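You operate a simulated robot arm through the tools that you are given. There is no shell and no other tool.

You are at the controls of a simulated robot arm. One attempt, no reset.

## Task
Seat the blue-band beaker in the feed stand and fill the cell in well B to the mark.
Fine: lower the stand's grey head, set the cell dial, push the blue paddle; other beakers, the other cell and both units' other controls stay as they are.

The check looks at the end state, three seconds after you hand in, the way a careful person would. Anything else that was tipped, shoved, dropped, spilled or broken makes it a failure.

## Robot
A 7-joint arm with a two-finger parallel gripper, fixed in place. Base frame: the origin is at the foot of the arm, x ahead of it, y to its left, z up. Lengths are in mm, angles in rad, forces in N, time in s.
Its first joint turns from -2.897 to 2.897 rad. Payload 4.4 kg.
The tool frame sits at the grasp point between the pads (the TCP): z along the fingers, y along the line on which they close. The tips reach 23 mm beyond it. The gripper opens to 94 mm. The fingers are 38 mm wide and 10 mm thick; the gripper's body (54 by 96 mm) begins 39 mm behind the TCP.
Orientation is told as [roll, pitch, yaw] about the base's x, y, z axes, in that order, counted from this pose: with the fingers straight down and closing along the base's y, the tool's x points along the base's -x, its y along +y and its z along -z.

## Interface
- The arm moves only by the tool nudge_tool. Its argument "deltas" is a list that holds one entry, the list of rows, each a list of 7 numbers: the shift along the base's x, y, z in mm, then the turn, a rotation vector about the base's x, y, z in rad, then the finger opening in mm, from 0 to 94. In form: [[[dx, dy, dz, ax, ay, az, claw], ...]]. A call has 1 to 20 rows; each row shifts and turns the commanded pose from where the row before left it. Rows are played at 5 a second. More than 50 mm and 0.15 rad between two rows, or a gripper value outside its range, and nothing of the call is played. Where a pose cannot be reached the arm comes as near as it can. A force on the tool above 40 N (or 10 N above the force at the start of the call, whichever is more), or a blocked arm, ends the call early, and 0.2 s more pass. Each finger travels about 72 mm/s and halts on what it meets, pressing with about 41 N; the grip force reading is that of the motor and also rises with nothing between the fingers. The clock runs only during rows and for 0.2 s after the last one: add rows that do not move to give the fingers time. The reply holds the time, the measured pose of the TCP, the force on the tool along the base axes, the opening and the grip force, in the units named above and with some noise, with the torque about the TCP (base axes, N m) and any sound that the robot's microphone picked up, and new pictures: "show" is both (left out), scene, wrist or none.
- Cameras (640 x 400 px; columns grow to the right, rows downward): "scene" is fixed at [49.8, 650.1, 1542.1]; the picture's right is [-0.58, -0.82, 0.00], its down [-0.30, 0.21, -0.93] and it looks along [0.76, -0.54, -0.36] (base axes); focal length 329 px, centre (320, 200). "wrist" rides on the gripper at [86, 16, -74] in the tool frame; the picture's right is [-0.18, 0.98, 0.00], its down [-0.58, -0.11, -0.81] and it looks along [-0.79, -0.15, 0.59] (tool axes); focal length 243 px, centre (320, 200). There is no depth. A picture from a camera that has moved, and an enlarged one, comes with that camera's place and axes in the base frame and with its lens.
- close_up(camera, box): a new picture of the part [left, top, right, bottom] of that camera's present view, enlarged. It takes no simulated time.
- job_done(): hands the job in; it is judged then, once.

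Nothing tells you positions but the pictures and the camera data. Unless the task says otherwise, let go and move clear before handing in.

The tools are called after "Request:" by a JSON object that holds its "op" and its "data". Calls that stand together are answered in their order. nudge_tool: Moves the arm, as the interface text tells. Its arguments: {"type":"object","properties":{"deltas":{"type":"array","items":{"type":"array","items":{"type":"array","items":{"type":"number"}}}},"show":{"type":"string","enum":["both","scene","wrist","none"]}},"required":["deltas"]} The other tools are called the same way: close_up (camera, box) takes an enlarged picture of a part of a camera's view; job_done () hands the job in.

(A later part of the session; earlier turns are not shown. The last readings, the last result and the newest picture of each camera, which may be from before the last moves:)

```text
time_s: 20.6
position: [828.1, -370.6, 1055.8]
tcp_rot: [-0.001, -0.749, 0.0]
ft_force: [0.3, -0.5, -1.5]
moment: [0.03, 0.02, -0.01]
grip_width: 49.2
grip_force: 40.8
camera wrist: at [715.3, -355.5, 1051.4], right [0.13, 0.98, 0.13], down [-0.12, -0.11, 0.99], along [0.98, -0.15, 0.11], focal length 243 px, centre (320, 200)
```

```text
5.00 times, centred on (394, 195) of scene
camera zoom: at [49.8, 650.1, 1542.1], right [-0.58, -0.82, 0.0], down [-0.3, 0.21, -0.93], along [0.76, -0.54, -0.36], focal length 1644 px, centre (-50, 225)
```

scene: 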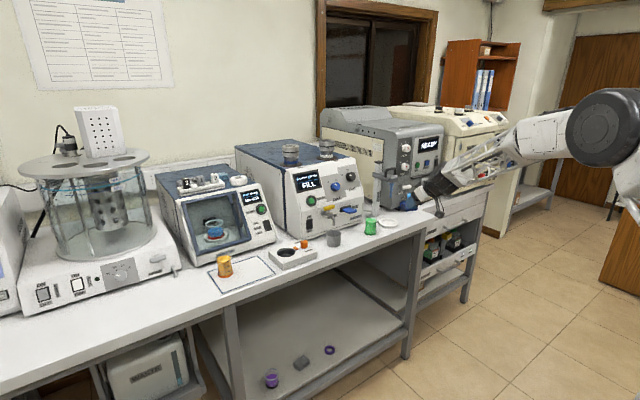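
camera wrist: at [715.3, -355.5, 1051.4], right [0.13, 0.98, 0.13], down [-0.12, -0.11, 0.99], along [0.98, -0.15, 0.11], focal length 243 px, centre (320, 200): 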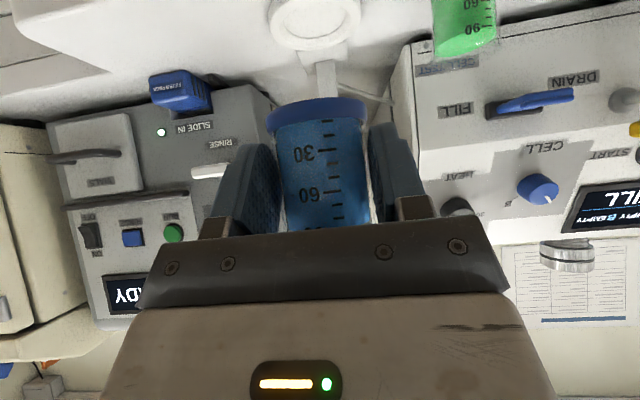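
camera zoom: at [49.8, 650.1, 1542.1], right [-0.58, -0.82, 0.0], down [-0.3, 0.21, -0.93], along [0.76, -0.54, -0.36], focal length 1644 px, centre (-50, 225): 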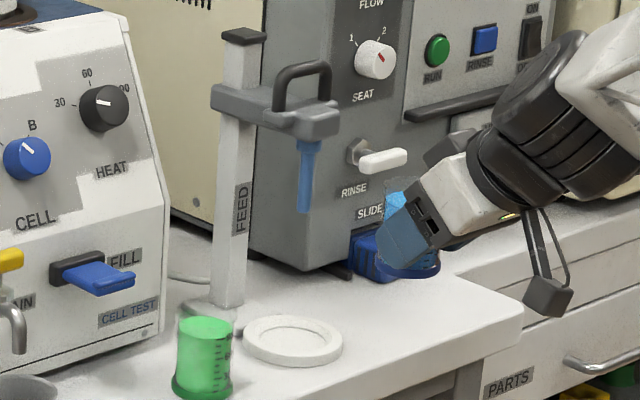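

The ring shows at the top of the view, partly cut off. I'll back up 60 mm to see all of it for accurate centring.

Request:
{"op": "nudge_tool", "data": {"deltas": [[[-6, 0, 0, 0, 0, 0, 40], [-12, 0, 0, 0, 0, 0, 40], [-16, 0, 0, 0, 0, 0, 40], [-14, 0, 0, 0, 0, 0, 40], [-8, 0, 0, 0, 0, 0, 40], [-4, 0, 0, 0, 0, 0, 40], [0, 0, 0, 0, 0, 0, 40], [0, 0, 0, 0, 0, 0, 40]]], "show": "wrist"}}

Request:
{"op": "close_up", "data": {"camera": "wrist", "box": [250, 10, 378, 90]}}

Request:
{"op": "close_up", "data": {"camera": "scene", "box": [360, 200, 424, 240]}}

```text
time_s: 22.4
position: [769.9, -370.8, 1056.2]
tcp_rot: [-0.001, -0.751, -0.001]
ft_force: [-0.4, -0.3, -1.8]
moment: [0.01, 0.04, -0.01]
grip_width: 49.5
grip_force: 40.7
camera wrist: at [655.7, -355.6, 1051.7], right [0.13, 0.98, 0.13], down [-0.12, -0.11, 0.99], along [0.98, -0.15, 0.11], focal length 243 px, centre (320, 200)
```

wrist: 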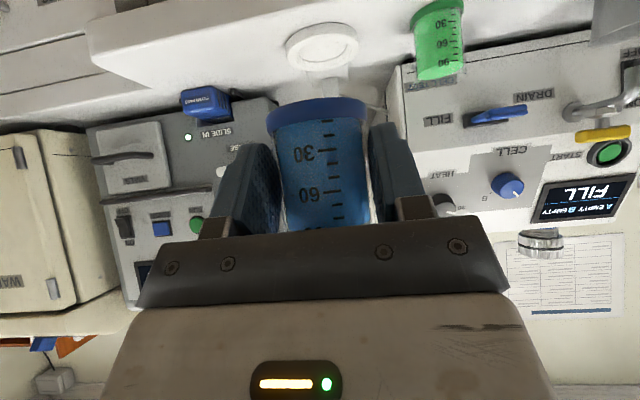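

```text
5.00 times, centred on (314, 50) of wrist
camera zoom: at [655.7, -355.6, 1051.7], right [0.13, 0.98, 0.13], down [-0.12, -0.11, 0.99], along [0.98, -0.15, 0.11], focal length 1213 px, centre (350, 950)
```

zoom: 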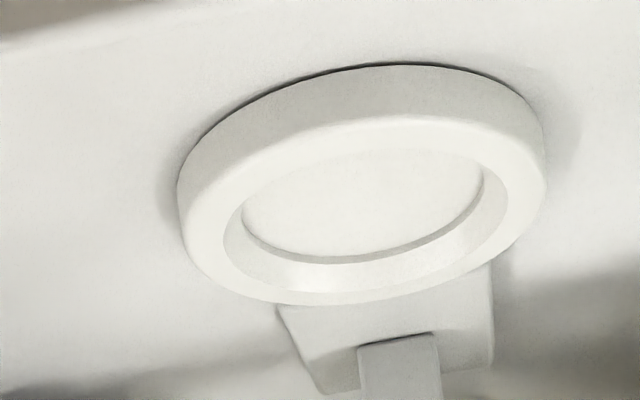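

```text
10.00 times, centred on (392, 220) of scene
camera zoom: at [49.8, 650.1, 1542.1], right [-0.58, -0.82, 0.0], down [-0.3, 0.21, -0.93], along [0.76, -0.54, -0.36], focal length 3288 px, centre (-400, 0)
```

zoom: 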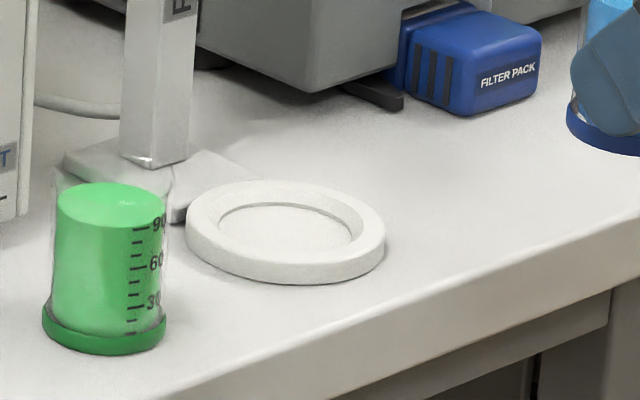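

The ring centre is near (964, -376.5) with its top at about z = 911, and the suction tube bottom hangs at about 1035 directly above it. I'll descend and advance so the beaker bottom sits about 14 mm above the ring, passing under the tube.

Request:
{"op": "nudge_tool", "data": {"deltas": [[[6, -1, -4, 0, 0, 0, 40], [12, -1, -10, 0, 0, 0, 40], [16, -1, -14, 0, 0, 0, 40], [18, -1, -16, 0, 0, 0, 40], [18, -1, -16, 0, 0, 0, 40], [16, -0.8, -14, 0, 0, 0, 40], [14, 0, -12, 0, 0, 0, 40], [12, 0, -7, 0, 0, 0, 40], [12, 0, 0, 0, 0, 0, 40], [14, 0, 0, 0, 0, 0, 40], [12, 0, 0, 0, 0, 0, 40], [10, 0, 0, 0, 0, 0, 40], [8, 0, 0, 0, 0, 0, 40], [5, 0, 0, 0, 0, 0, 40], [3, 0, 0, 0, 0, 0, 40], [0, 0, 0, 0, 0, 0, 40], [0, 0, 0, 0, 0, 0, 40]]]}}

Request:
{"op": "close_up", "data": {"camera": "scene", "box": [350, 160, 446, 235]}}

Request:
{"op": "close_up", "data": {"camera": "wrist", "box": [200, 0, 460, 240]}}

```text
time_s: 26.0
position: [943.9, -376.9, 962.6]
tcp_rot: [-0.001, -0.753, -0.001]
ft_force: [0.0, -0.3, -1.1]
moment: [0.02, 0.02, 0.02]
grip_width: 49.2
grip_force: 41.2
camera wrist: at [831.6, -361.4, 958.3], right [0.13, 0.98, 0.13], down [-0.12, -0.11, 0.99], along [0.98, -0.15, 0.11], focal length 243 px, centre (320, 200)
```

scene: 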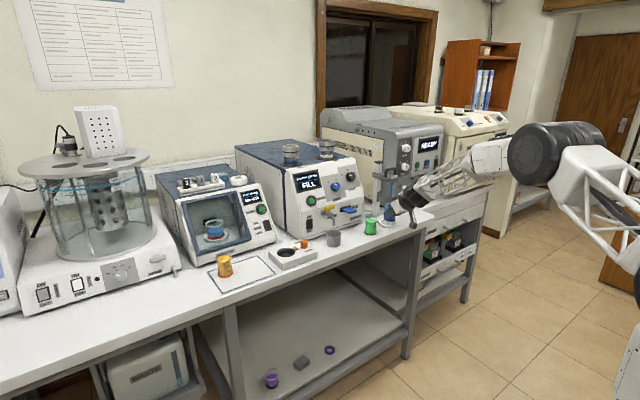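
wrist: 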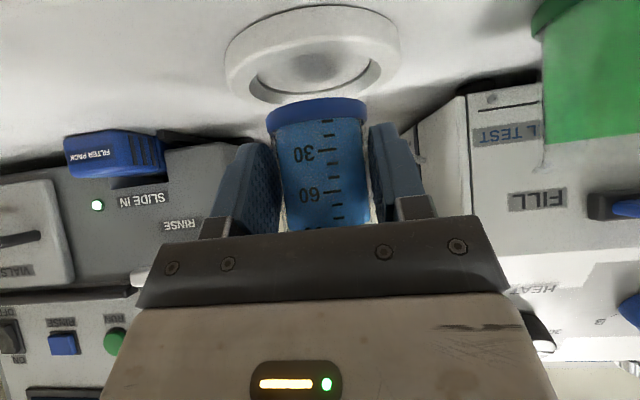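

```text
5.33 times, centred on (398, 198) of scene
camera zoom: at [49.8, 650.1, 1542.1], right [-0.58, -0.82, 0.0], down [-0.3, 0.21, -0.93], along [0.76, -0.54, -0.36], focal length 1754 px, centre (-96, 213)
```

zoom: 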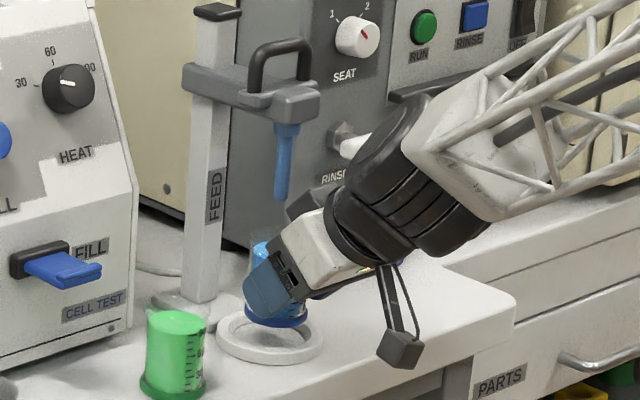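

```text
1.67 times, centred on (330, 120) of wrist
camera zoom: at [831.6, -361.4, 958.3], right [0.13, 0.98, 0.13], down [-0.12, -0.11, 0.99], along [0.98, -0.15, 0.11], focal length 404 px, centre (303, 333)
```

zoom: 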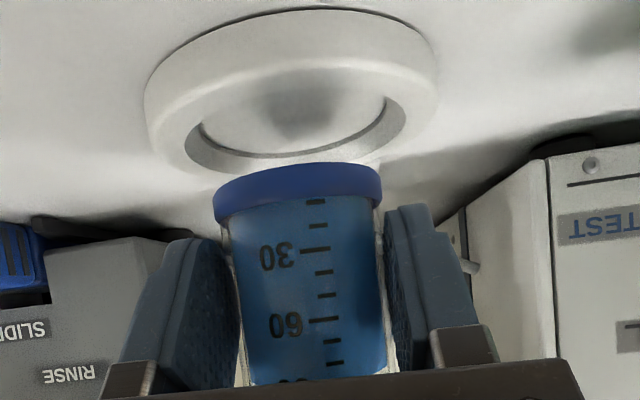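

The ring and beaker line up well sideways. I'll measure the beaker's fore-aft position relative to the ring more precisely before lowering.

Request:
{"op": "close_up", "data": {"camera": "wrist", "box": [256, 85, 384, 165]}}

Request:
{"op": "close_up", "data": {"camera": "wrist", "box": [256, 155, 384, 235]}}

Request:
{"op": "close_up", "data": {"camera": "scene", "box": [376, 200, 424, 230]}}

Request:
{"op": "close_up", "data": {"camera": "wrist", "box": [216, 0, 408, 120]}}

```text
5.00 times, centred on (320, 125) of wrist
camera zoom: at [831.6, -361.4, 958.3], right [0.13, 0.98, 0.13], down [-0.12, -0.11, 0.99], along [0.98, -0.15, 0.11], focal length 1213 px, centre (320, 575)
```

zoom: 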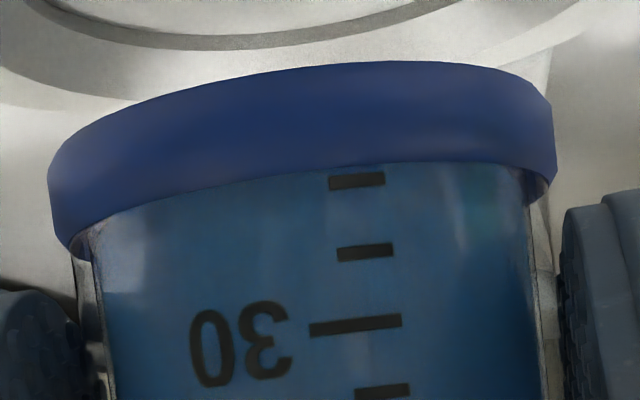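

```text
5.00 times, centred on (320, 195) of wrist
camera zoom: at [831.6, -361.4, 958.3], right [0.13, 0.98, 0.13], down [-0.12, -0.11, 0.99], along [0.98, -0.15, 0.11], focal length 1213 px, centre (320, 225)
```

zoom: 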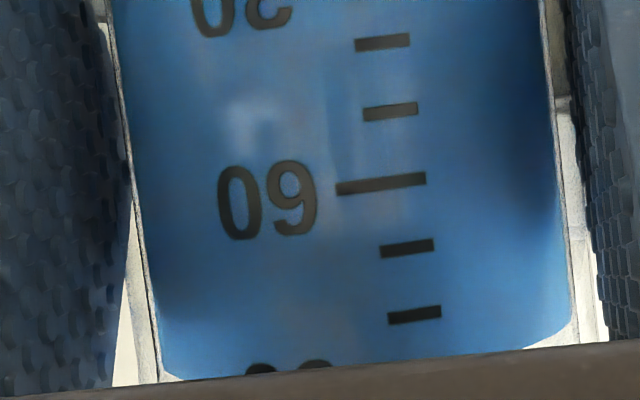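

```text
13.33 times, centred on (400, 215) of scene
camera zoom: at [49.8, 650.1, 1542.1], right [-0.58, -0.82, 0.0], down [-0.3, 0.21, -0.93], along [0.76, -0.54, -0.36], focal length 4384 px, centre (-747, 0)
```

zoom: 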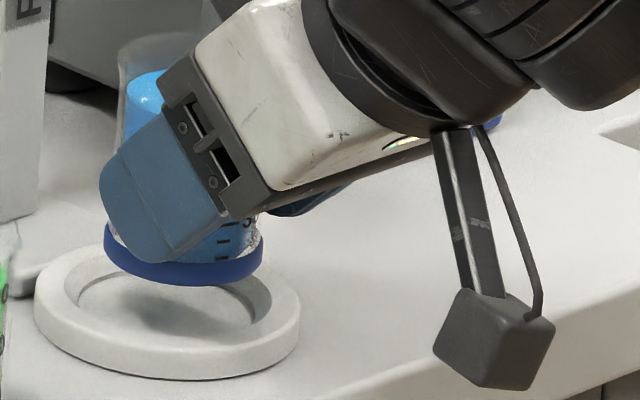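

```text
3.33 times, centred on (312, 60) of wrist
camera zoom: at [831.6, -361.4, 958.3], right [0.13, 0.98, 0.13], down [-0.12, -0.11, 0.99], along [0.98, -0.15, 0.11], focal length 809 px, centre (347, 667)
```

zoom: 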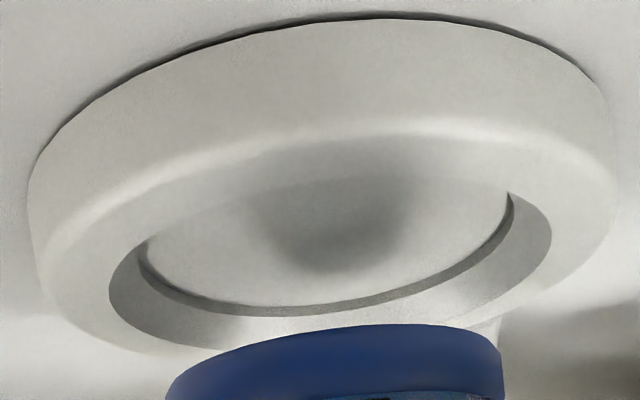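

The beaker needs to go about 5.5 mm forward and 0.7 mm right to be centred. The recess is about 58 mm wide against a 53 mm band. I'll correct, then lower in small steps.

Request:
{"op": "nudge_tool", "data": {"deltas": [[[2.5, -0.4, 0, 0, 0, 0, 40], [3, -0.3, 0, 0, 0, 0, 40], [0, 0, -3, 0, 0, 0, 40], [0, 0, -4, 0, 0, 0, 40], [0, 0, -4, 0, 0, 0, 40], [0, 0, -3, 0, 0, 0, 40], [0, 0, 0, 0, 0, 0, 40]]]}}

Request:
{"op": "close_up", "data": {"camera": "wrist", "box": [216, 0, 408, 120]}}

Request:
{"op": "close_up", "data": {"camera": "scene", "box": [376, 200, 424, 230]}}

```text
time_s: 27.6
position: [950.4, -376.3, 948.4]
tcp_rot: [0.0, -0.752, 0.0]
ft_force: [0.0, -0.2, -0.6]
moment: [-0.02, 0.05, -0.02]
grip_width: 49.5
grip_force: 40.9
camera wrist: at [837.2, -362.3, 944.7], right [0.13, 0.98, 0.13], down [-0.12, -0.11, 0.99], along [0.98, -0.15, 0.11], focal length 243 px, centre (320, 200)
```

scene: 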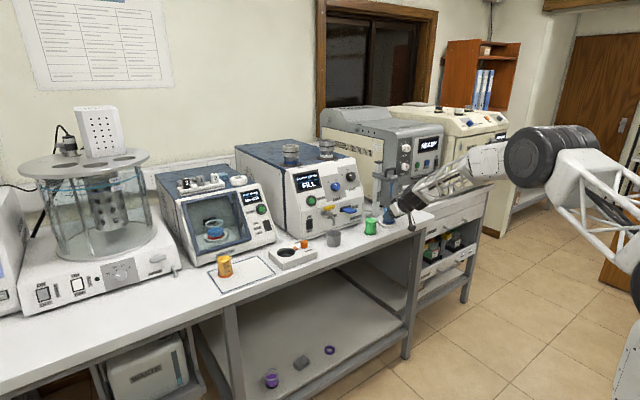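
wrist: 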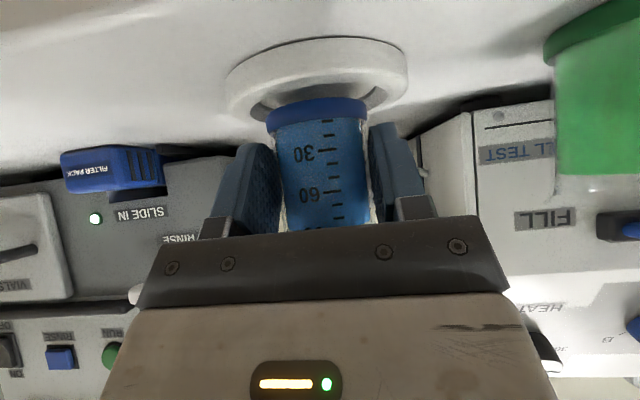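

```text
3.33 times, centred on (312, 60) of wrist
camera zoom: at [837.2, -362.3, 944.7], right [0.13, 0.98, 0.13], down [-0.12, -0.11, 0.99], along [0.98, -0.15, 0.11], focal length 809 px, centre (347, 667)
```

zoom: 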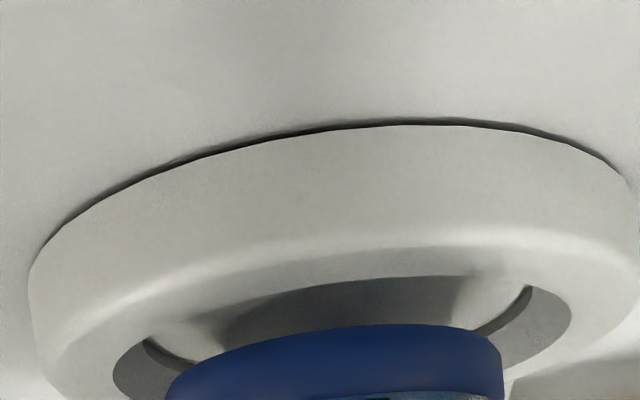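

```text
13.33 times, centred on (400, 215) of scene
camera zoom: at [49.8, 650.1, 1542.1], right [-0.58, -0.82, 0.0], down [-0.3, 0.21, -0.93], along [0.76, -0.54, -0.36], focal length 4384 px, centre (-747, 0)
```

zoom: 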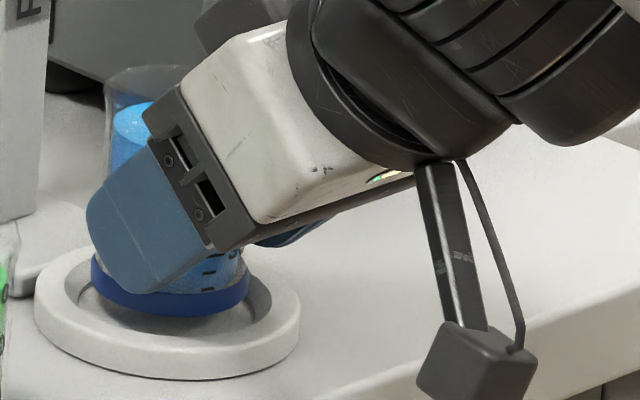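

The beaker is centred within about 1 mm. I'll lower slowly and watch the force for contact with the floor of the recess.

Request:
{"op": "nudge_tool", "data": {"deltas": [[[0, 0, -2, 0, 0, 0, 40], [0, 0, -2, 0, 0, 0, 40], [0, 0, -1, 0, 0, 0, 40], [0, 0, 0, 0, 0, 0, 40]]], "show": "none"}}

Request:
{"op": "close_up", "data": {"camera": "scene", "box": [376, 200, 424, 230]}}

```text
time_s: 28.6
position: [949.5, -377.7, 945.1]
tcp_rot: [0.0, -0.75, 0.0]
ft_force: [0.8, -0.6, -0.9]
moment: [0.0, 0.04, 0.01]
grip_width: 49.2
grip_force: 40.7
```

```text
13.33 times, centred on (400, 215) of scene
camera zoom: at [49.8, 650.1, 1542.1], right [-0.58, -0.82, 0.0], down [-0.3, 0.21, -0.93], along [0.76, -0.54, -0.36], focal length 4384 px, centre (-747, 0)
```

zoom: 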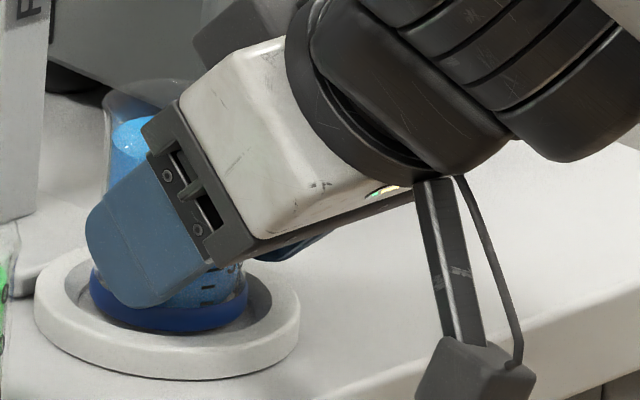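

Request:
{"op": "nudge_tool", "data": {"deltas": [[[0, 0, -1, 0, 0, 0, 40], [0, 0, 0, 0, 0, 0, 40]]], "show": "none"}}

Request:
{"op": "nudge_tool", "data": {"deltas": [[[0, 0, -1, 0, 0, 0, 40], [0, 0, 0, 0, 0, 0, 40]]], "show": "none"}}

Request:
{"op": "nudge_tool", "data": {"deltas": [[[0, 0, -1, 0, 0, 0, 40], [0, 0, 0, 0, 0, 0, 40]]], "show": "none"}}

Request:
{"op": "close_up", "data": {"camera": "scene", "box": [376, 200, 424, 230]}}

```text
time_s: 29.2
position: [949.9, -377.2, 943.1]
tcp_rot: [0.0, -0.751, 0.0]
ft_force: [-0.6, -0.4, -1.2]
moment: [-0.02, 0.03, -0.03]
grip_width: 49.4
grip_force: 40.5
```

```text
time_s: 29.8
position: [950.9, -377.4, 941.9]
tcp_rot: [-0.001, -0.751, 0.001]
ft_force: [0.1, -0.2, -1.7]
moment: [0.01, 0.03, 0.02]
grip_width: 49.0
grip_force: 41.2
```

```text
time_s: 30.4
position: [950.2, -375.8, 940.3]
tcp_rot: [0.0, -0.751, 0.0]
ft_force: [-1.6, -1.0, 0.7]
moment: [0.03, -0.04, -0.02]
grip_width: 49.2
grip_force: 41.2
```

```text
13.33 times, centred on (400, 215) of scene
camera zoom: at [49.8, 650.1, 1542.1], right [-0.58, -0.82, 0.0], down [-0.3, 0.21, -0.93], along [0.76, -0.54, -0.36], focal length 4384 px, centre (-747, 0)
```

zoom: 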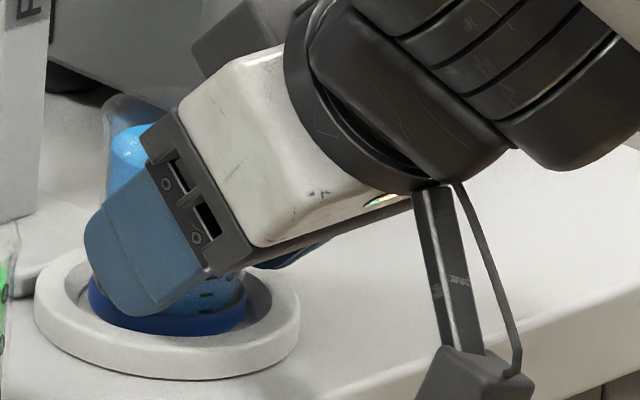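

Request:
{"op": "nudge_tool", "data": {"deltas": [[[0, 0, -0.7, 0, 0, 0, 40], [0, 0, 0, 0, 0, 0, 40]]]}}

Request:
{"op": "close_up", "data": {"camera": "wrist", "box": [216, 30, 408, 150]}}

```text
time_s: 31.0
position: [950.5, -376.8, 940.8]
tcp_rot: [0.001, -0.752, 0.0]
ft_force: [-1.4, 1.7, 8.2]
moment: [0.07, -0.1, 0.02]
grip_width: 49.3
grip_force: 40.7
camera wrist: at [837.3, -362.0, 936.6], right [0.13, 0.98, 0.13], down [-0.12, -0.11, 0.99], along [0.98, -0.15, 0.11], focal length 243 px, centre (320, 200)
```

scene: 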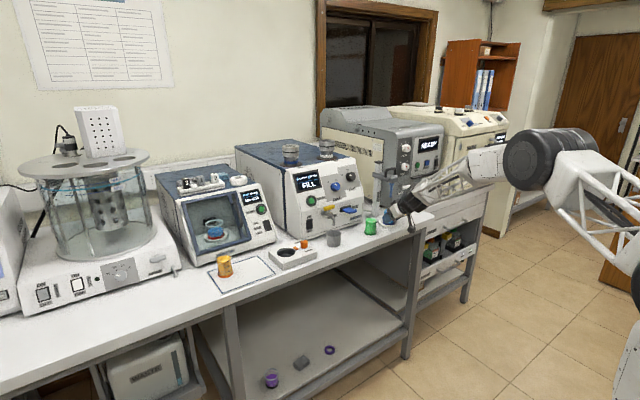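
wrist: 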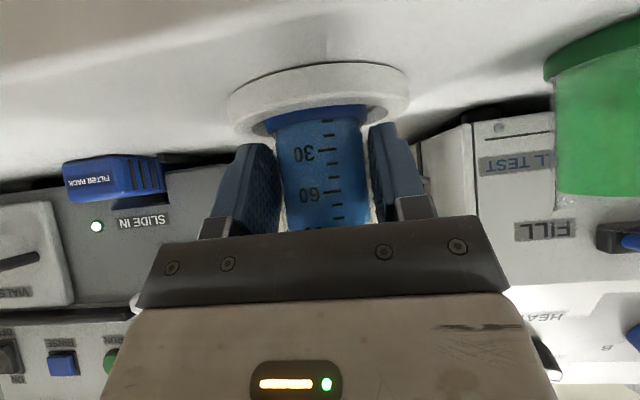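

```text
3.33 times, centred on (312, 90) of wrist
camera zoom: at [837.3, -362.0, 936.6], right [0.13, 0.98, 0.13], down [-0.12, -0.11, 0.99], along [0.98, -0.15, 0.11], focal length 809 px, centre (347, 567)
```

zoom: 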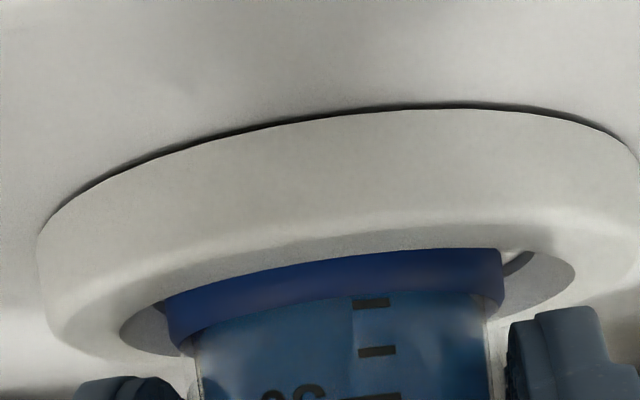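

The force rose to 8 N, so the beaker rests on the recess floor. I'll open slowly and look before backing out.

Request:
{"op": "nudge_tool", "data": {"deltas": [[[0, 0, 0.5, 0, 0, 0, 48], [0, 0, 0, 0, 0, 0, 51], [0, 0, 0, 0, 0, 0, 56], [0, 0, 0, 0, 0, 0, 66], [0, 0, 0, 0, 0, 0, 80], [0, 0, 0, 0, 0, 0, 86], [0, 0, 0, 0, 0, 0, 86]]]}}

Request:
{"op": "close_up", "data": {"camera": "wrist", "box": [200, 30, 460, 240]}}

Request:
{"op": "close_up", "data": {"camera": "scene", "box": [376, 195, 424, 225]}}

```text
time_s: 32.8
position: [950.1, -375.5, 940.9]
tcp_rot: [0.0, -0.749, 0.001]
ft_force: [-1.8, 0.6, 2.5]
moment: [0.19, 0.03, 0.08]
grip_width: 86.4
grip_force: 0.8
stopped in row 7: the force on the tool passed its limit at 41 N (the readings are from after the stop); the commanded pose is now the measured one
camera wrist: at [837.3, -361.1, 936.7], right [0.13, 0.98, 0.13], down [-0.12, -0.11, 0.99], along [0.98, -0.15, 0.11], focal length 243 px, centre (320, 200)
```

scene: 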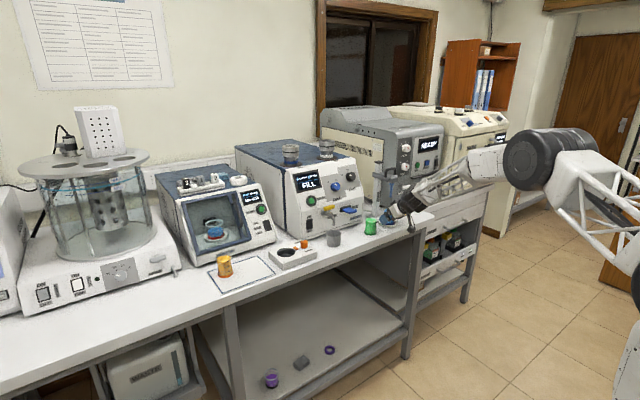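
wrist: 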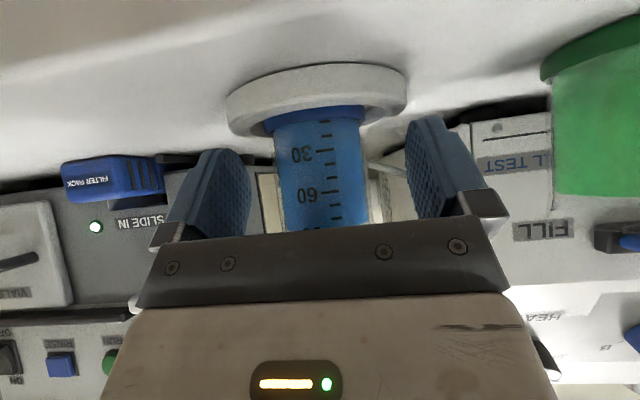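

```text
1.90 times, centred on (330, 135) of wrist
camera zoom: at [837.3, -361.1, 936.7], right [0.13, 0.98, 0.13], down [-0.12, -0.11, 0.99], along [0.98, -0.15, 0.11], focal length 462 px, centre (301, 324)
```

zoom: 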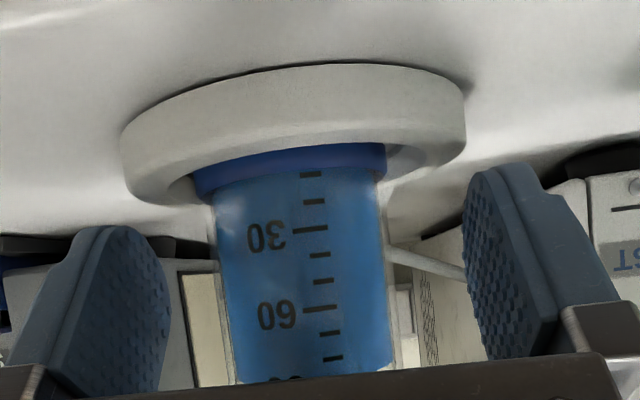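

```text
13.33 times, centred on (400, 210) of scene
camera zoom: at [49.8, 650.1, 1542.1], right [-0.58, -0.82, 0.0], down [-0.3, 0.21, -0.93], along [0.76, -0.54, -0.36], focal length 4384 px, centre (-747, 67)
```

zoom: 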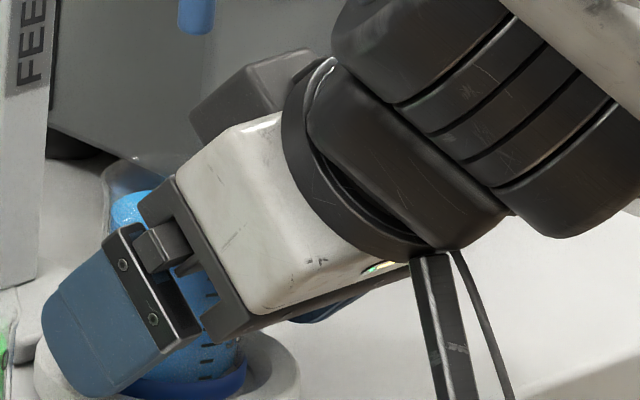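

The force guard tripped as the fingers opened, probably because a finger's lower corner brushed the ring rim. The beaker is upright in its seat. I'll lift slightly and back out along the tool axis.

Request:
{"op": "nudge_tool", "data": {"deltas": [[[0, 0, 2, 0, 0, 0, 86], [-3, 0, 4, 0, 0, 0, 86], [-7, 0, 7.3, 0, 0, 0, 86], [-10, 0, 10.5, 0, 0, 0, 86], [-14, 0, 14.5, 0, 0, 0, 86], [-20, 0, 14.5, 0, 0, 0, 86], [-25, 0, 10, 0, 0, 0, 86], [-25, 0, 5, 0, 0, 0, 86], [-20, 0, 0, 0, 0, 0, 86], [-10, 0, 0, 0, 0, 0, 86], [0, 0, 0, 0, 0, 0, 86]]]}}

Request:
{"op": "close_up", "data": {"camera": "scene", "box": [360, 190, 424, 230]}}

Request:
{"op": "close_up", "data": {"camera": "wrist", "box": [200, 0, 460, 240]}}

```text
time_s: 35.2
position: [815.8, -375.2, 1009.2]
tcp_rot: [0.002, -0.749, 0.001]
ft_force: [0.4, 0.5, -0.3]
moment: [0.05, -0.01, 0.0]
grip_width: 86.2
grip_force: 0.0
camera wrist: at [702.9, -361.5, 1003.8], right [0.13, 0.98, 0.13], down [-0.12, -0.11, 0.99], along [0.98, -0.15, 0.11], focal length 243 px, centre (320, 200)
```

scene: 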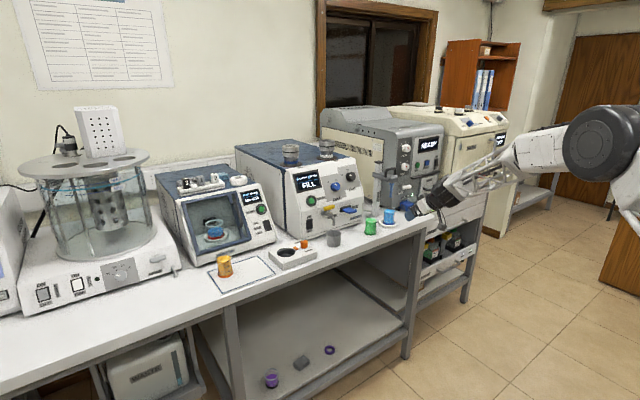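
wrist: 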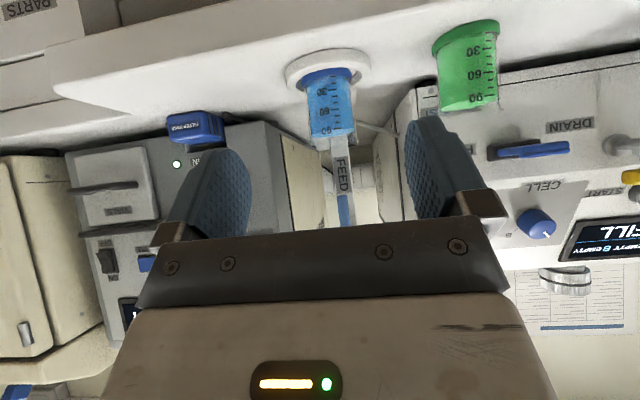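

```text
10.00 times, centred on (392, 210) of scene
camera zoom: at [49.8, 650.1, 1542.1], right [-0.58, -0.82, 0.0], down [-0.3, 0.21, -0.93], along [0.76, -0.54, -0.36], focal length 3288 px, centre (-400, 100)
```

zoom: 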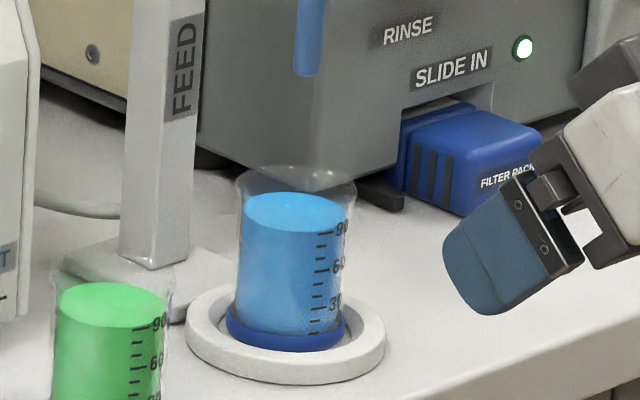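

```text
1.67 times, centred on (330, 120) of wrist
camera zoom: at [702.9, -361.5, 1003.8], right [0.13, 0.98, 0.13], down [-0.12, -0.11, 0.99], along [0.98, -0.15, 0.11], focal length 404 px, centre (303, 333)
```

zoom: 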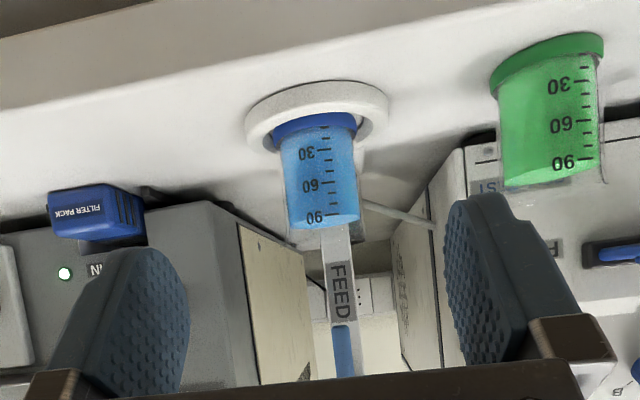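

The beaker is seated upright and centred, and the ring hasn't moved. Next is the head: I'll rise and reduce the tilt to look at the handle between the fingers.

Request:
{"op": "nudge_tool", "data": {"deltas": [[[-6, 0, 30, 0, 0.08, 0, 94], [-6, 0, 30, 0, 0.08, 0, 94], [0, 0, 30, 0, 0.08, 0, 94], [0, 0, 35, 0, 0.09, 0, 94], [0, 0, 35, 0, 0, 0, 94], [0, 0, 30, 0, 0, 0, 94], [0, 0, 0, 0, 0, 0, 94], [0, 0, 0, 0, 0, 0, 94]]]}}

Request:
{"op": "close_up", "data": {"camera": "wrist", "box": [220, 60, 440, 240]}}

Request:
{"op": "close_up", "data": {"camera": "scene", "box": [368, 155, 416, 185]}}

```text
time_s: 37.0
position: [804.9, -375.6, 1199.9]
tcp_rot: [0.002, -0.42, 0.0]
ft_force: [0.2, 0.2, 0.6]
moment: [-0.02, 0.02, -0.01]
grip_width: 94.0
grip_force: 0.1
camera wrist: at [696.4, -360.5, 1231.5], right [0.17, 0.98, 0.08], down [0.2, -0.11, 0.97], along [0.96, -0.15, -0.22], focal length 243 px, centre (320, 200)
```

scene: 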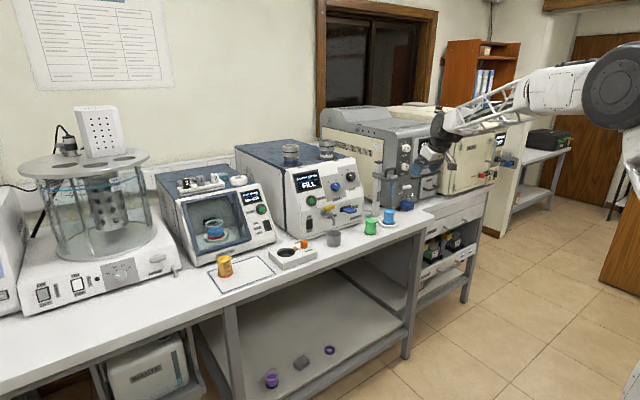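
wrist: 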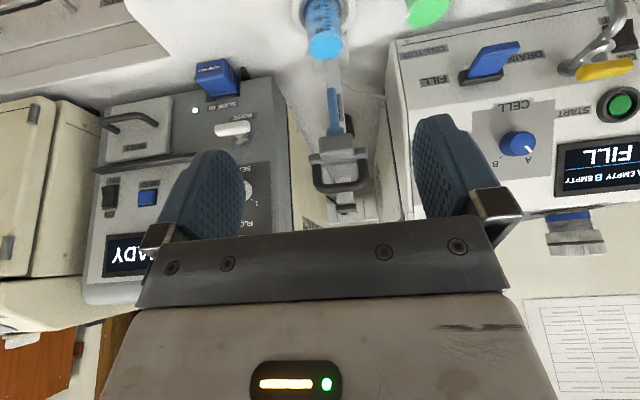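

```text
2.22 times, centred on (330, 150) of wrist
camera zoom: at [696.4, -360.5, 1231.5], right [0.17, 0.98, 0.08], down [0.2, -0.11, 0.97], along [0.96, -0.15, -0.22], focal length 539 px, centre (298, 311)
```

zoom: 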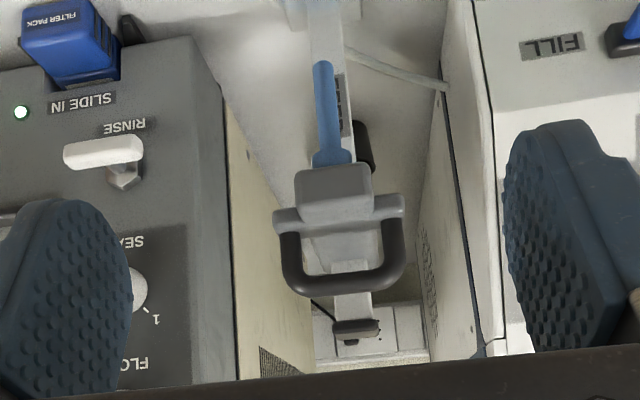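

```text
13.33 times, centred on (392, 170) of scene
camera zoom: at [49.8, 650.1, 1542.1], right [-0.58, -0.82, 0.0], down [-0.3, 0.21, -0.93], along [0.76, -0.54, -0.36], focal length 4384 px, centre (-640, 600)
```

zoom: 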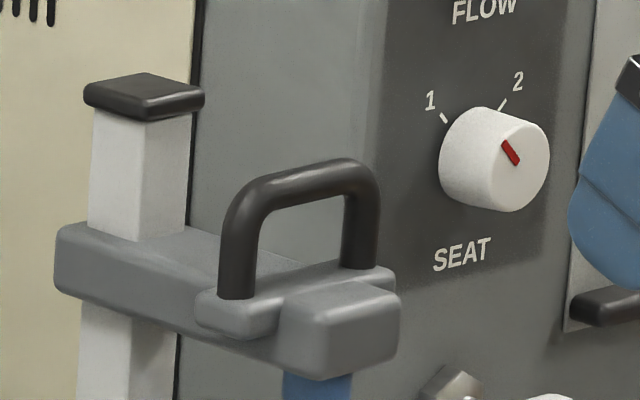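

The head's handle is a loop about 66 mm wide along y, with its bar near (981, -377.5, 1157). I'll tilt to about 0.55, approach above and in front of it, and check that it sits between the open fingers.

Request:
{"op": "nudge_tool", "data": {"deltas": [[[10, -0.5, 10, 0, -0.13, 0, 94], [20, -0.5, 12, 0, 0, 0, 94], [25, -0.5, 12, 0, 0, 0, 94], [25, -0.4, 0, 0, 0, 0, 94], [25, 0, 0, 0, 0, 0, 94], [15, 0, 0, 0, 0, 0, 94], [9, 0, 0, 0, 0, 0, 94], [0, 0, 0, 0, 0, 0, 94], [0, 0, 0, 0, 0, 0, 94]]]}}

Request:
{"op": "close_up", "data": {"camera": "wrist", "box": [220, 60, 440, 240]}}

Request:
{"op": "close_up", "data": {"camera": "scene", "box": [360, 135, 440, 185]}}

```text
time_s: 39.0
position: [933.6, -377.3, 1233.7]
tcp_rot: [0.004, -0.549, 0.002]
ft_force: [1.0, -0.1, 1.1]
moment: [-0.02, 0.04, 0.0]
grip_width: 93.7
grip_force: 0.0
camera wrist: at [821.8, -362.8, 1251.3], right [0.16, 0.98, 0.1], down [0.07, -0.11, 0.99], along [0.98, -0.15, -0.09], focal length 243 px, centre (320, 200)
```

scene: 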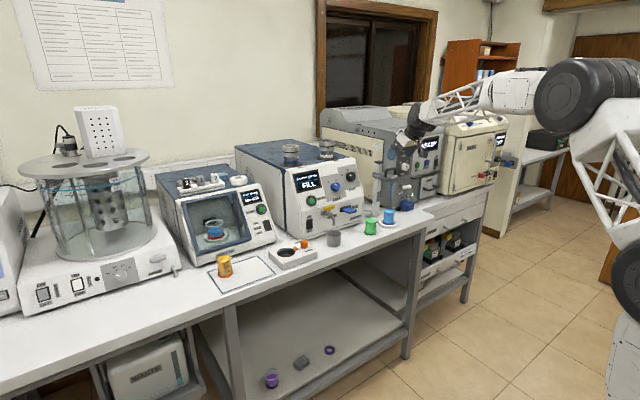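
wrist: 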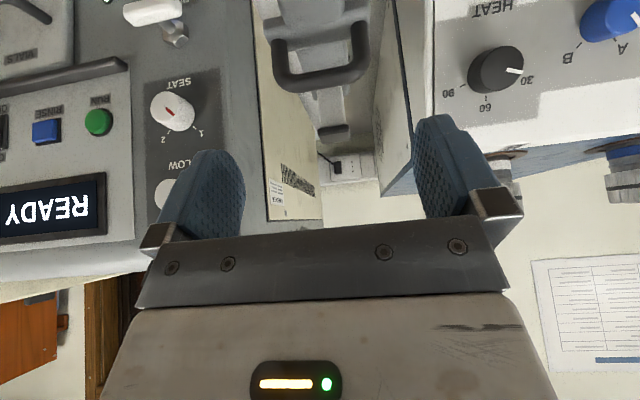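

```text
2.22 times, centred on (330, 150) of wrist
camera zoom: at [821.8, -362.8, 1251.3], right [0.16, 0.98, 0.1], down [0.07, -0.11, 0.99], along [0.98, -0.15, -0.09], focal length 539 px, centre (298, 311)
```

zoom: 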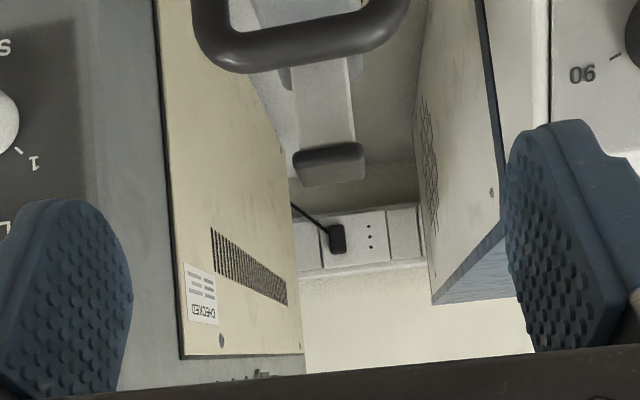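

```text
8.00 times, centred on (400, 160) of scene
camera zoom: at [49.8, 650.1, 1542.1], right [-0.58, -0.82, 0.0], down [-0.3, 0.21, -0.93], along [0.76, -0.54, -0.36], focal length 2630 px, centre (-320, 520)
```

zoom: 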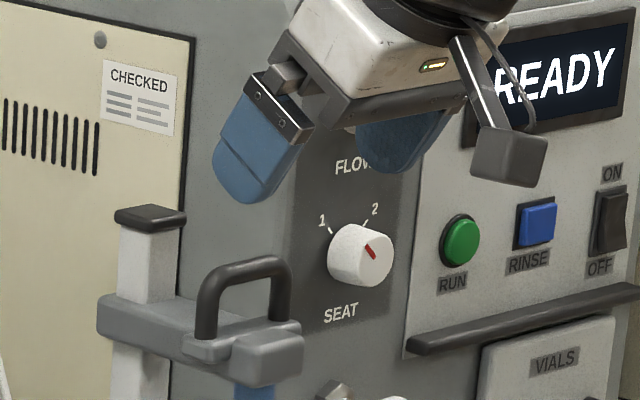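

Everything is aligned: the handle is centred laterally and nothing is in the way. I'll slide in along the tool axis so the pads straddle the handle, then check before closing.

Request:
{"op": "nudge_tool", "data": {"deltas": [[[5.8, 0, -9.2, 0, 0, 0, 94], [5.8, 0, -9.2, 0, 0, 0, 94], [5.8, 0, -9.2, 0, 0, 0, 94], [5.8, 0, -9.2, 0, 0, 0, 94], [5.8, 0, -9.2, 0, 0, 0, 94], [5.8, 0, -9.2, 0, 0, 0, 94], [5.8, 0, -9.2, 0, 0, 0, 94], [5.8, 0, -9.2, 0, 0, 0, 94], [0, 0, 0, 0, 0, 0, 94]]]}}

Request:
{"op": "close_up", "data": {"camera": "wrist", "box": [220, 60, 440, 240]}}

Request:
{"op": "close_up", "data": {"camera": "scene", "box": [360, 145, 424, 185]}}

```text
time_s: 41.0
position: [979.9, -376.1, 1159.7]
tcp_rot: [-0.001, -0.549, 0.0]
ft_force: [-0.2, -0.5, 0.0]
moment: [0.0, -0.03, -0.01]
grip_width: 94.3
grip_force: 0.0
camera wrist: at [868.6, -362.6, 1177.7], right [0.16, 0.98, 0.1], down [0.07, -0.11, 0.99], along [0.98, -0.15, -0.09], focal length 243 px, centre (320, 200)
```

scene: 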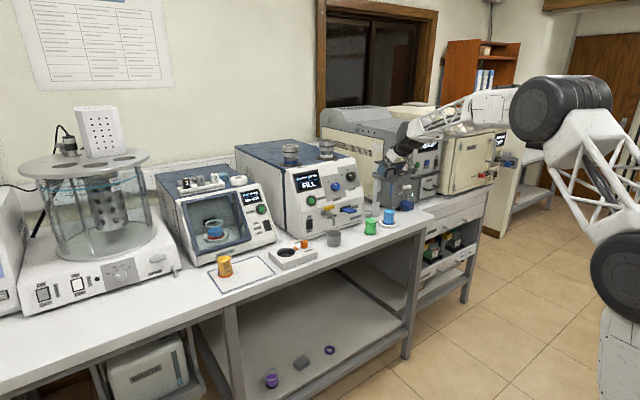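
wrist: 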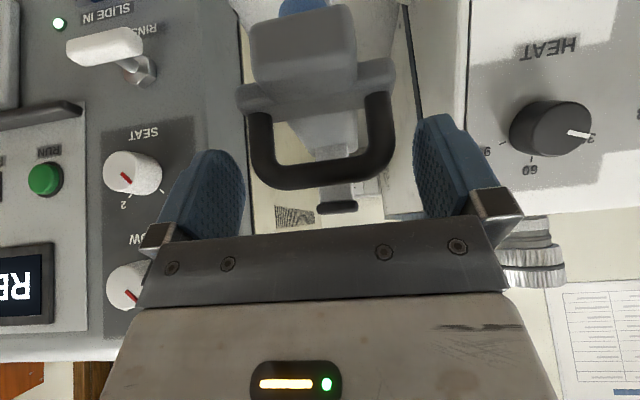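

```text
2.22 times, centred on (330, 150) of wrist
camera zoom: at [868.6, -362.6, 1177.7], right [0.16, 0.98, 0.1], down [0.07, -0.11, 0.99], along [0.98, -0.15, -0.09], focal length 539 px, centre (298, 311)
```

zoom: 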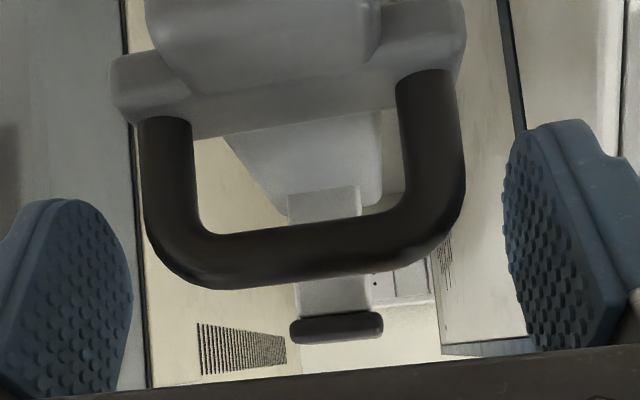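

```text
10.00 times, centred on (392, 165) of scene
camera zoom: at [49.8, 650.1, 1542.1], right [-0.58, -0.82, 0.0], down [-0.3, 0.21, -0.93], along [0.76, -0.54, -0.36], focal length 3288 px, centre (-400, 550)
```

zoom: 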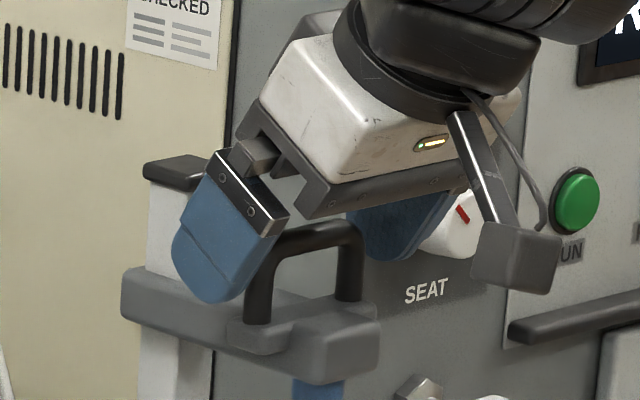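

The handle sits between the pads at the right depth. Closing on it.

Request:
{"op": "nudge_tool", "data": {"deltas": [[[0, 0, 0, 0, 0, 0, 80], [0, 0, 0, 0, 0, 0, 72], [0, 0, 0, 0, 0, 0, 66], [0, 0, 0, 0, 0, 0, 60], [0, 0, 0, 0, 0, 0, 56], [0, 0, 0, 0, 0, 0, 56]]]}}

Request:
{"op": "close_up", "data": {"camera": "wrist", "box": [220, 60, 440, 240]}}

```text
time_s: 42.4
position: [980.7, -376.9, 1160.3]
tcp_rot: [0.001, -0.552, 0.001]
ft_force: [-3.7, 29.4, 0.7]
moment: [0.85, 0.25, 0.05]
grip_width: 69.1
grip_force: 14.6
camera wrist: at [868.7, -361.7, 1177.5], right [0.16, 0.98, 0.1], down [0.07, -0.11, 0.99], along [0.98, -0.15, -0.09], focal length 243 px, centre (320, 200)
```

scene: 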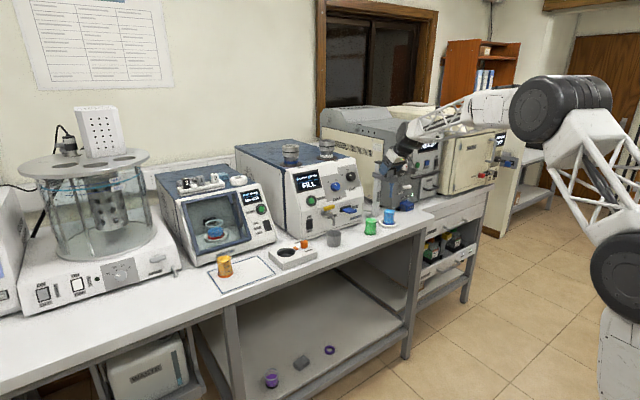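
wrist: 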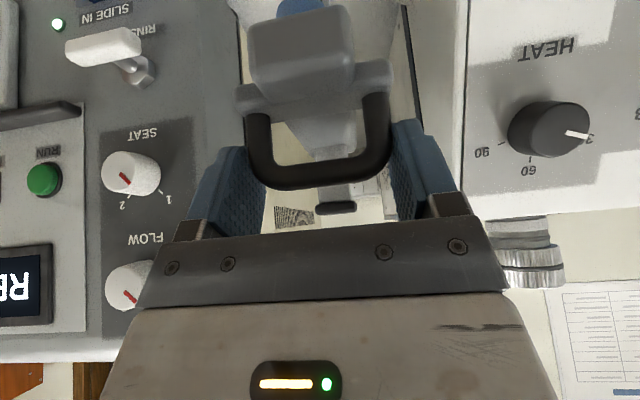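

```text
2.22 times, centred on (330, 150) of wrist
camera zoom: at [868.7, -361.7, 1177.5], right [0.16, 0.98, 0.1], down [0.07, -0.11, 0.99], along [0.98, -0.15, -0.09], focal length 539 px, centre (298, 311)
```

zoom: 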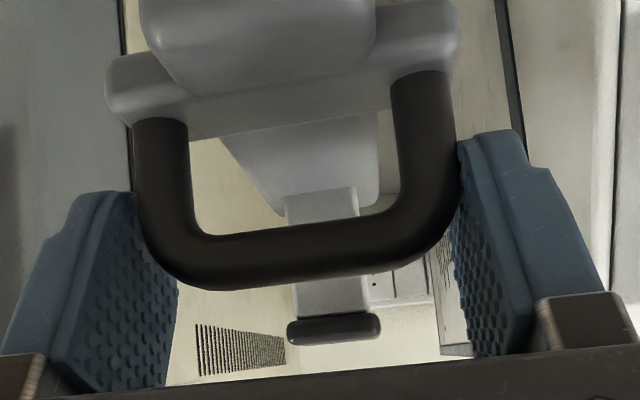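

The +y finger touched first, giving a side force of 29 N. I'll shift the tool about 1.5 mm to +y to centre the grip and relieve that load on the stand.

Request:
{"op": "nudge_tool", "data": {"deltas": [[[0, 0.8, 0, 0, 0, 0, 60], [0, 0.7, 0, 0, 0, 0, 58], [0, 0, 0, 0, 0, 0, 56], [0, 0, 0, 0, 0, 0, 56]]]}}

Request:
{"op": "close_up", "data": {"camera": "wrist", "box": [220, 60, 440, 240]}}

```text
time_s: 43.4
position: [980.1, -375.7, 1160.4]
tcp_rot: [0.0, -0.549, -0.001]
ft_force: [1.0, 21.2, -0.4]
moment: [0.65, -0.1, -0.08]
grip_width: 66.6
grip_force: 44.7
camera wrist: at [868.6, -360.7, 1177.6], right [0.16, 0.98, 0.1], down [0.07, -0.11, 0.99], along [0.98, -0.15, -0.09], focal length 243 px, centre (320, 200)
```

scene: 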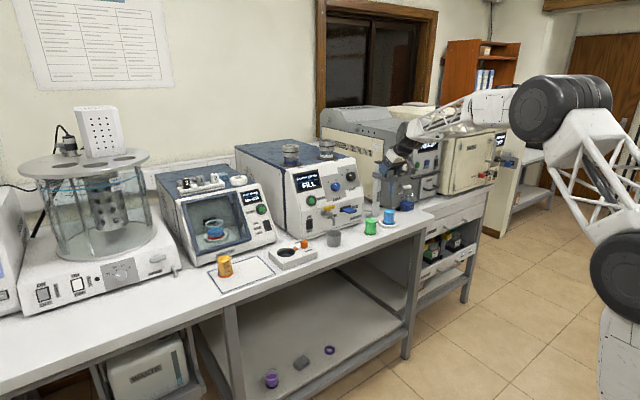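
wrist: 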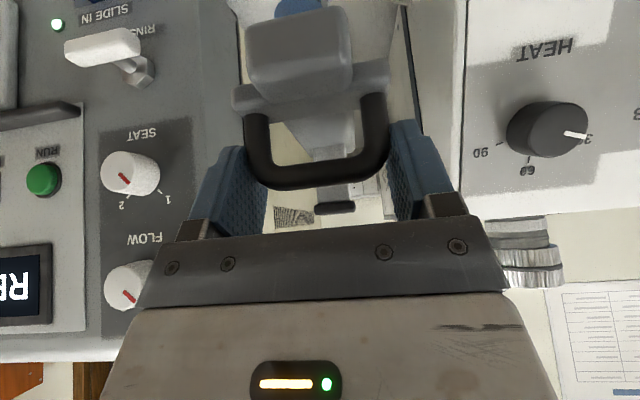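

```text
2.22 times, centred on (330, 150) of wrist
camera zoom: at [868.6, -360.7, 1177.6], right [0.16, 0.98, 0.1], down [0.07, -0.11, 0.99], along [0.98, -0.15, -0.09], focal length 539 px, centre (298, 311)
```

zoom: 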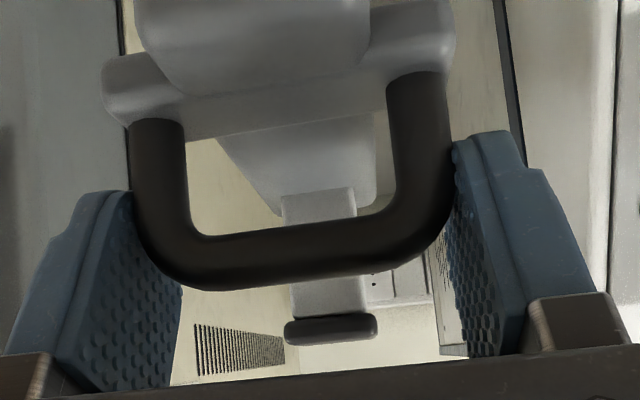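

Both pads now grip at 66.6 mm. I'll shift another 2 mm to +y to remove the remaining 21 N of side load before lowering.

Request:
{"op": "nudge_tool", "data": {"deltas": [[[0, 1, 0, 0, 0, 0, 56], [0, 1, 0, 0, 0, 0, 56], [0, 0, 0, 0, 0, 0, 56]]], "show": "none"}}

```text
time_s: 44.2
position: [979.9, -374.7, 1158.8]
tcp_rot: [0.0, -0.552, 0.0]
ft_force: [21.6, -13.6, 0.0]
moment: [-0.45, -0.75, 0.13]
grip_width: 66.7
grip_force: 44.8
```

Request:
{"op": "nudge_tool", "data": {"deltas": [[[0, -0.7, 0, 0, 0, 0, 56], [0, 0, 0, 0, 0, 0, 56], [0, 0, 0, 0, 0, 0, 56]]], "show": "none"}}

```text
time_s: 45.0
position: [979.1, -373.9, 1158.9]
tcp_rot: [0.0, -0.549, 0.001]
ft_force: [19.3, -16.5, 1.1]
moment: [-0.57, -1.09, 0.05]
grip_width: 67.1
grip_force: 45.3
```

Request:
{"op": "nudge_tool", "data": {"deltas": [[[0, 0, 0, 0, 0, 0, 74], [0, 0, 0, 0, 0, 0, 74], [0, 0, 0, 0, 0, 0, 74]]], "show": "wrist"}}

Request:
{"op": "close_up", "data": {"camera": "wrist", "box": [220, 60, 440, 240]}}

```text
time_s: 45.8
position: [979.2, -375.0, 1158.9]
tcp_rot: [0.001, -0.549, 0.0]
ft_force: [-0.9, 0.4, -0.1]
moment: [-0.01, -0.02, 0.0]
grip_width: 73.9
grip_force: 0.1
camera wrist: at [868.3, -360.1, 1177.1], right [0.16, 0.98, 0.1], down [0.07, -0.11, 0.99], along [0.98, -0.15, -0.09], focal length 243 px, centre (320, 200)
```

wrist: 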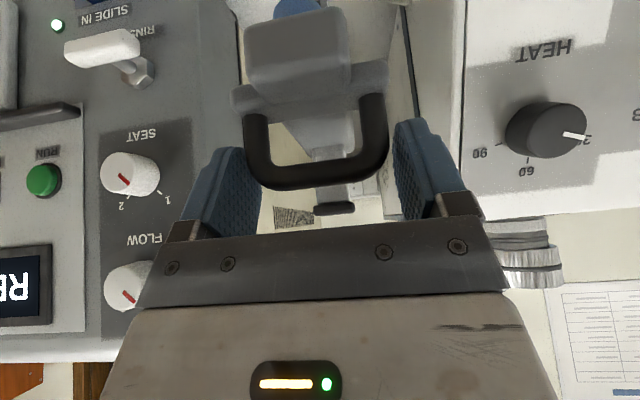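

```text
2.22 times, centred on (330, 150) of wrist
camera zoom: at [868.3, -360.1, 1177.1], right [0.16, 0.98, 0.1], down [0.07, -0.11, 0.99], along [0.98, -0.15, -0.09], focal length 539 px, centre (298, 311)
```

zoom: 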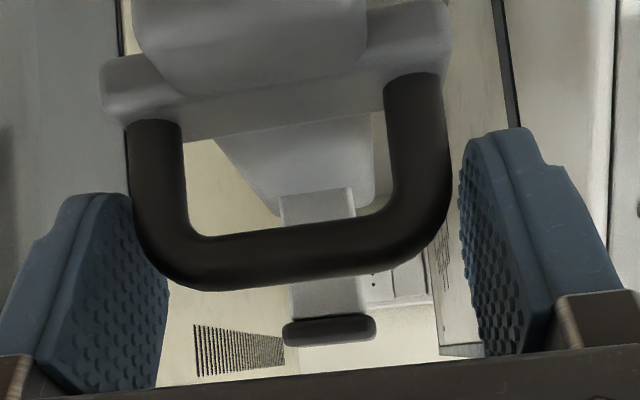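

Request:
{"op": "nudge_tool", "data": {"deltas": [[[0, -1, 0, 0, 0, 0, 74], [0, 0, 0, 0, 0, 0, 70], [0, 0, 0, 0, 0, 0, 67], [0, 0, 0, 0, 0, 0, 63], [0, 0, 0, 0, 0, 0, 60], [0, 0, 0, 0, 0, 0, 60]]], "show": "none"}}

```text
time_s: 47.2
position: [981.1, -375.1, 1159.6]
tcp_rot: [0.001, -0.548, 0.0]
ft_force: [-2.4, 9.4, -1.6]
moment: [0.28, 0.13, 0.12]
grip_width: 67.0
grip_force: 44.8
```

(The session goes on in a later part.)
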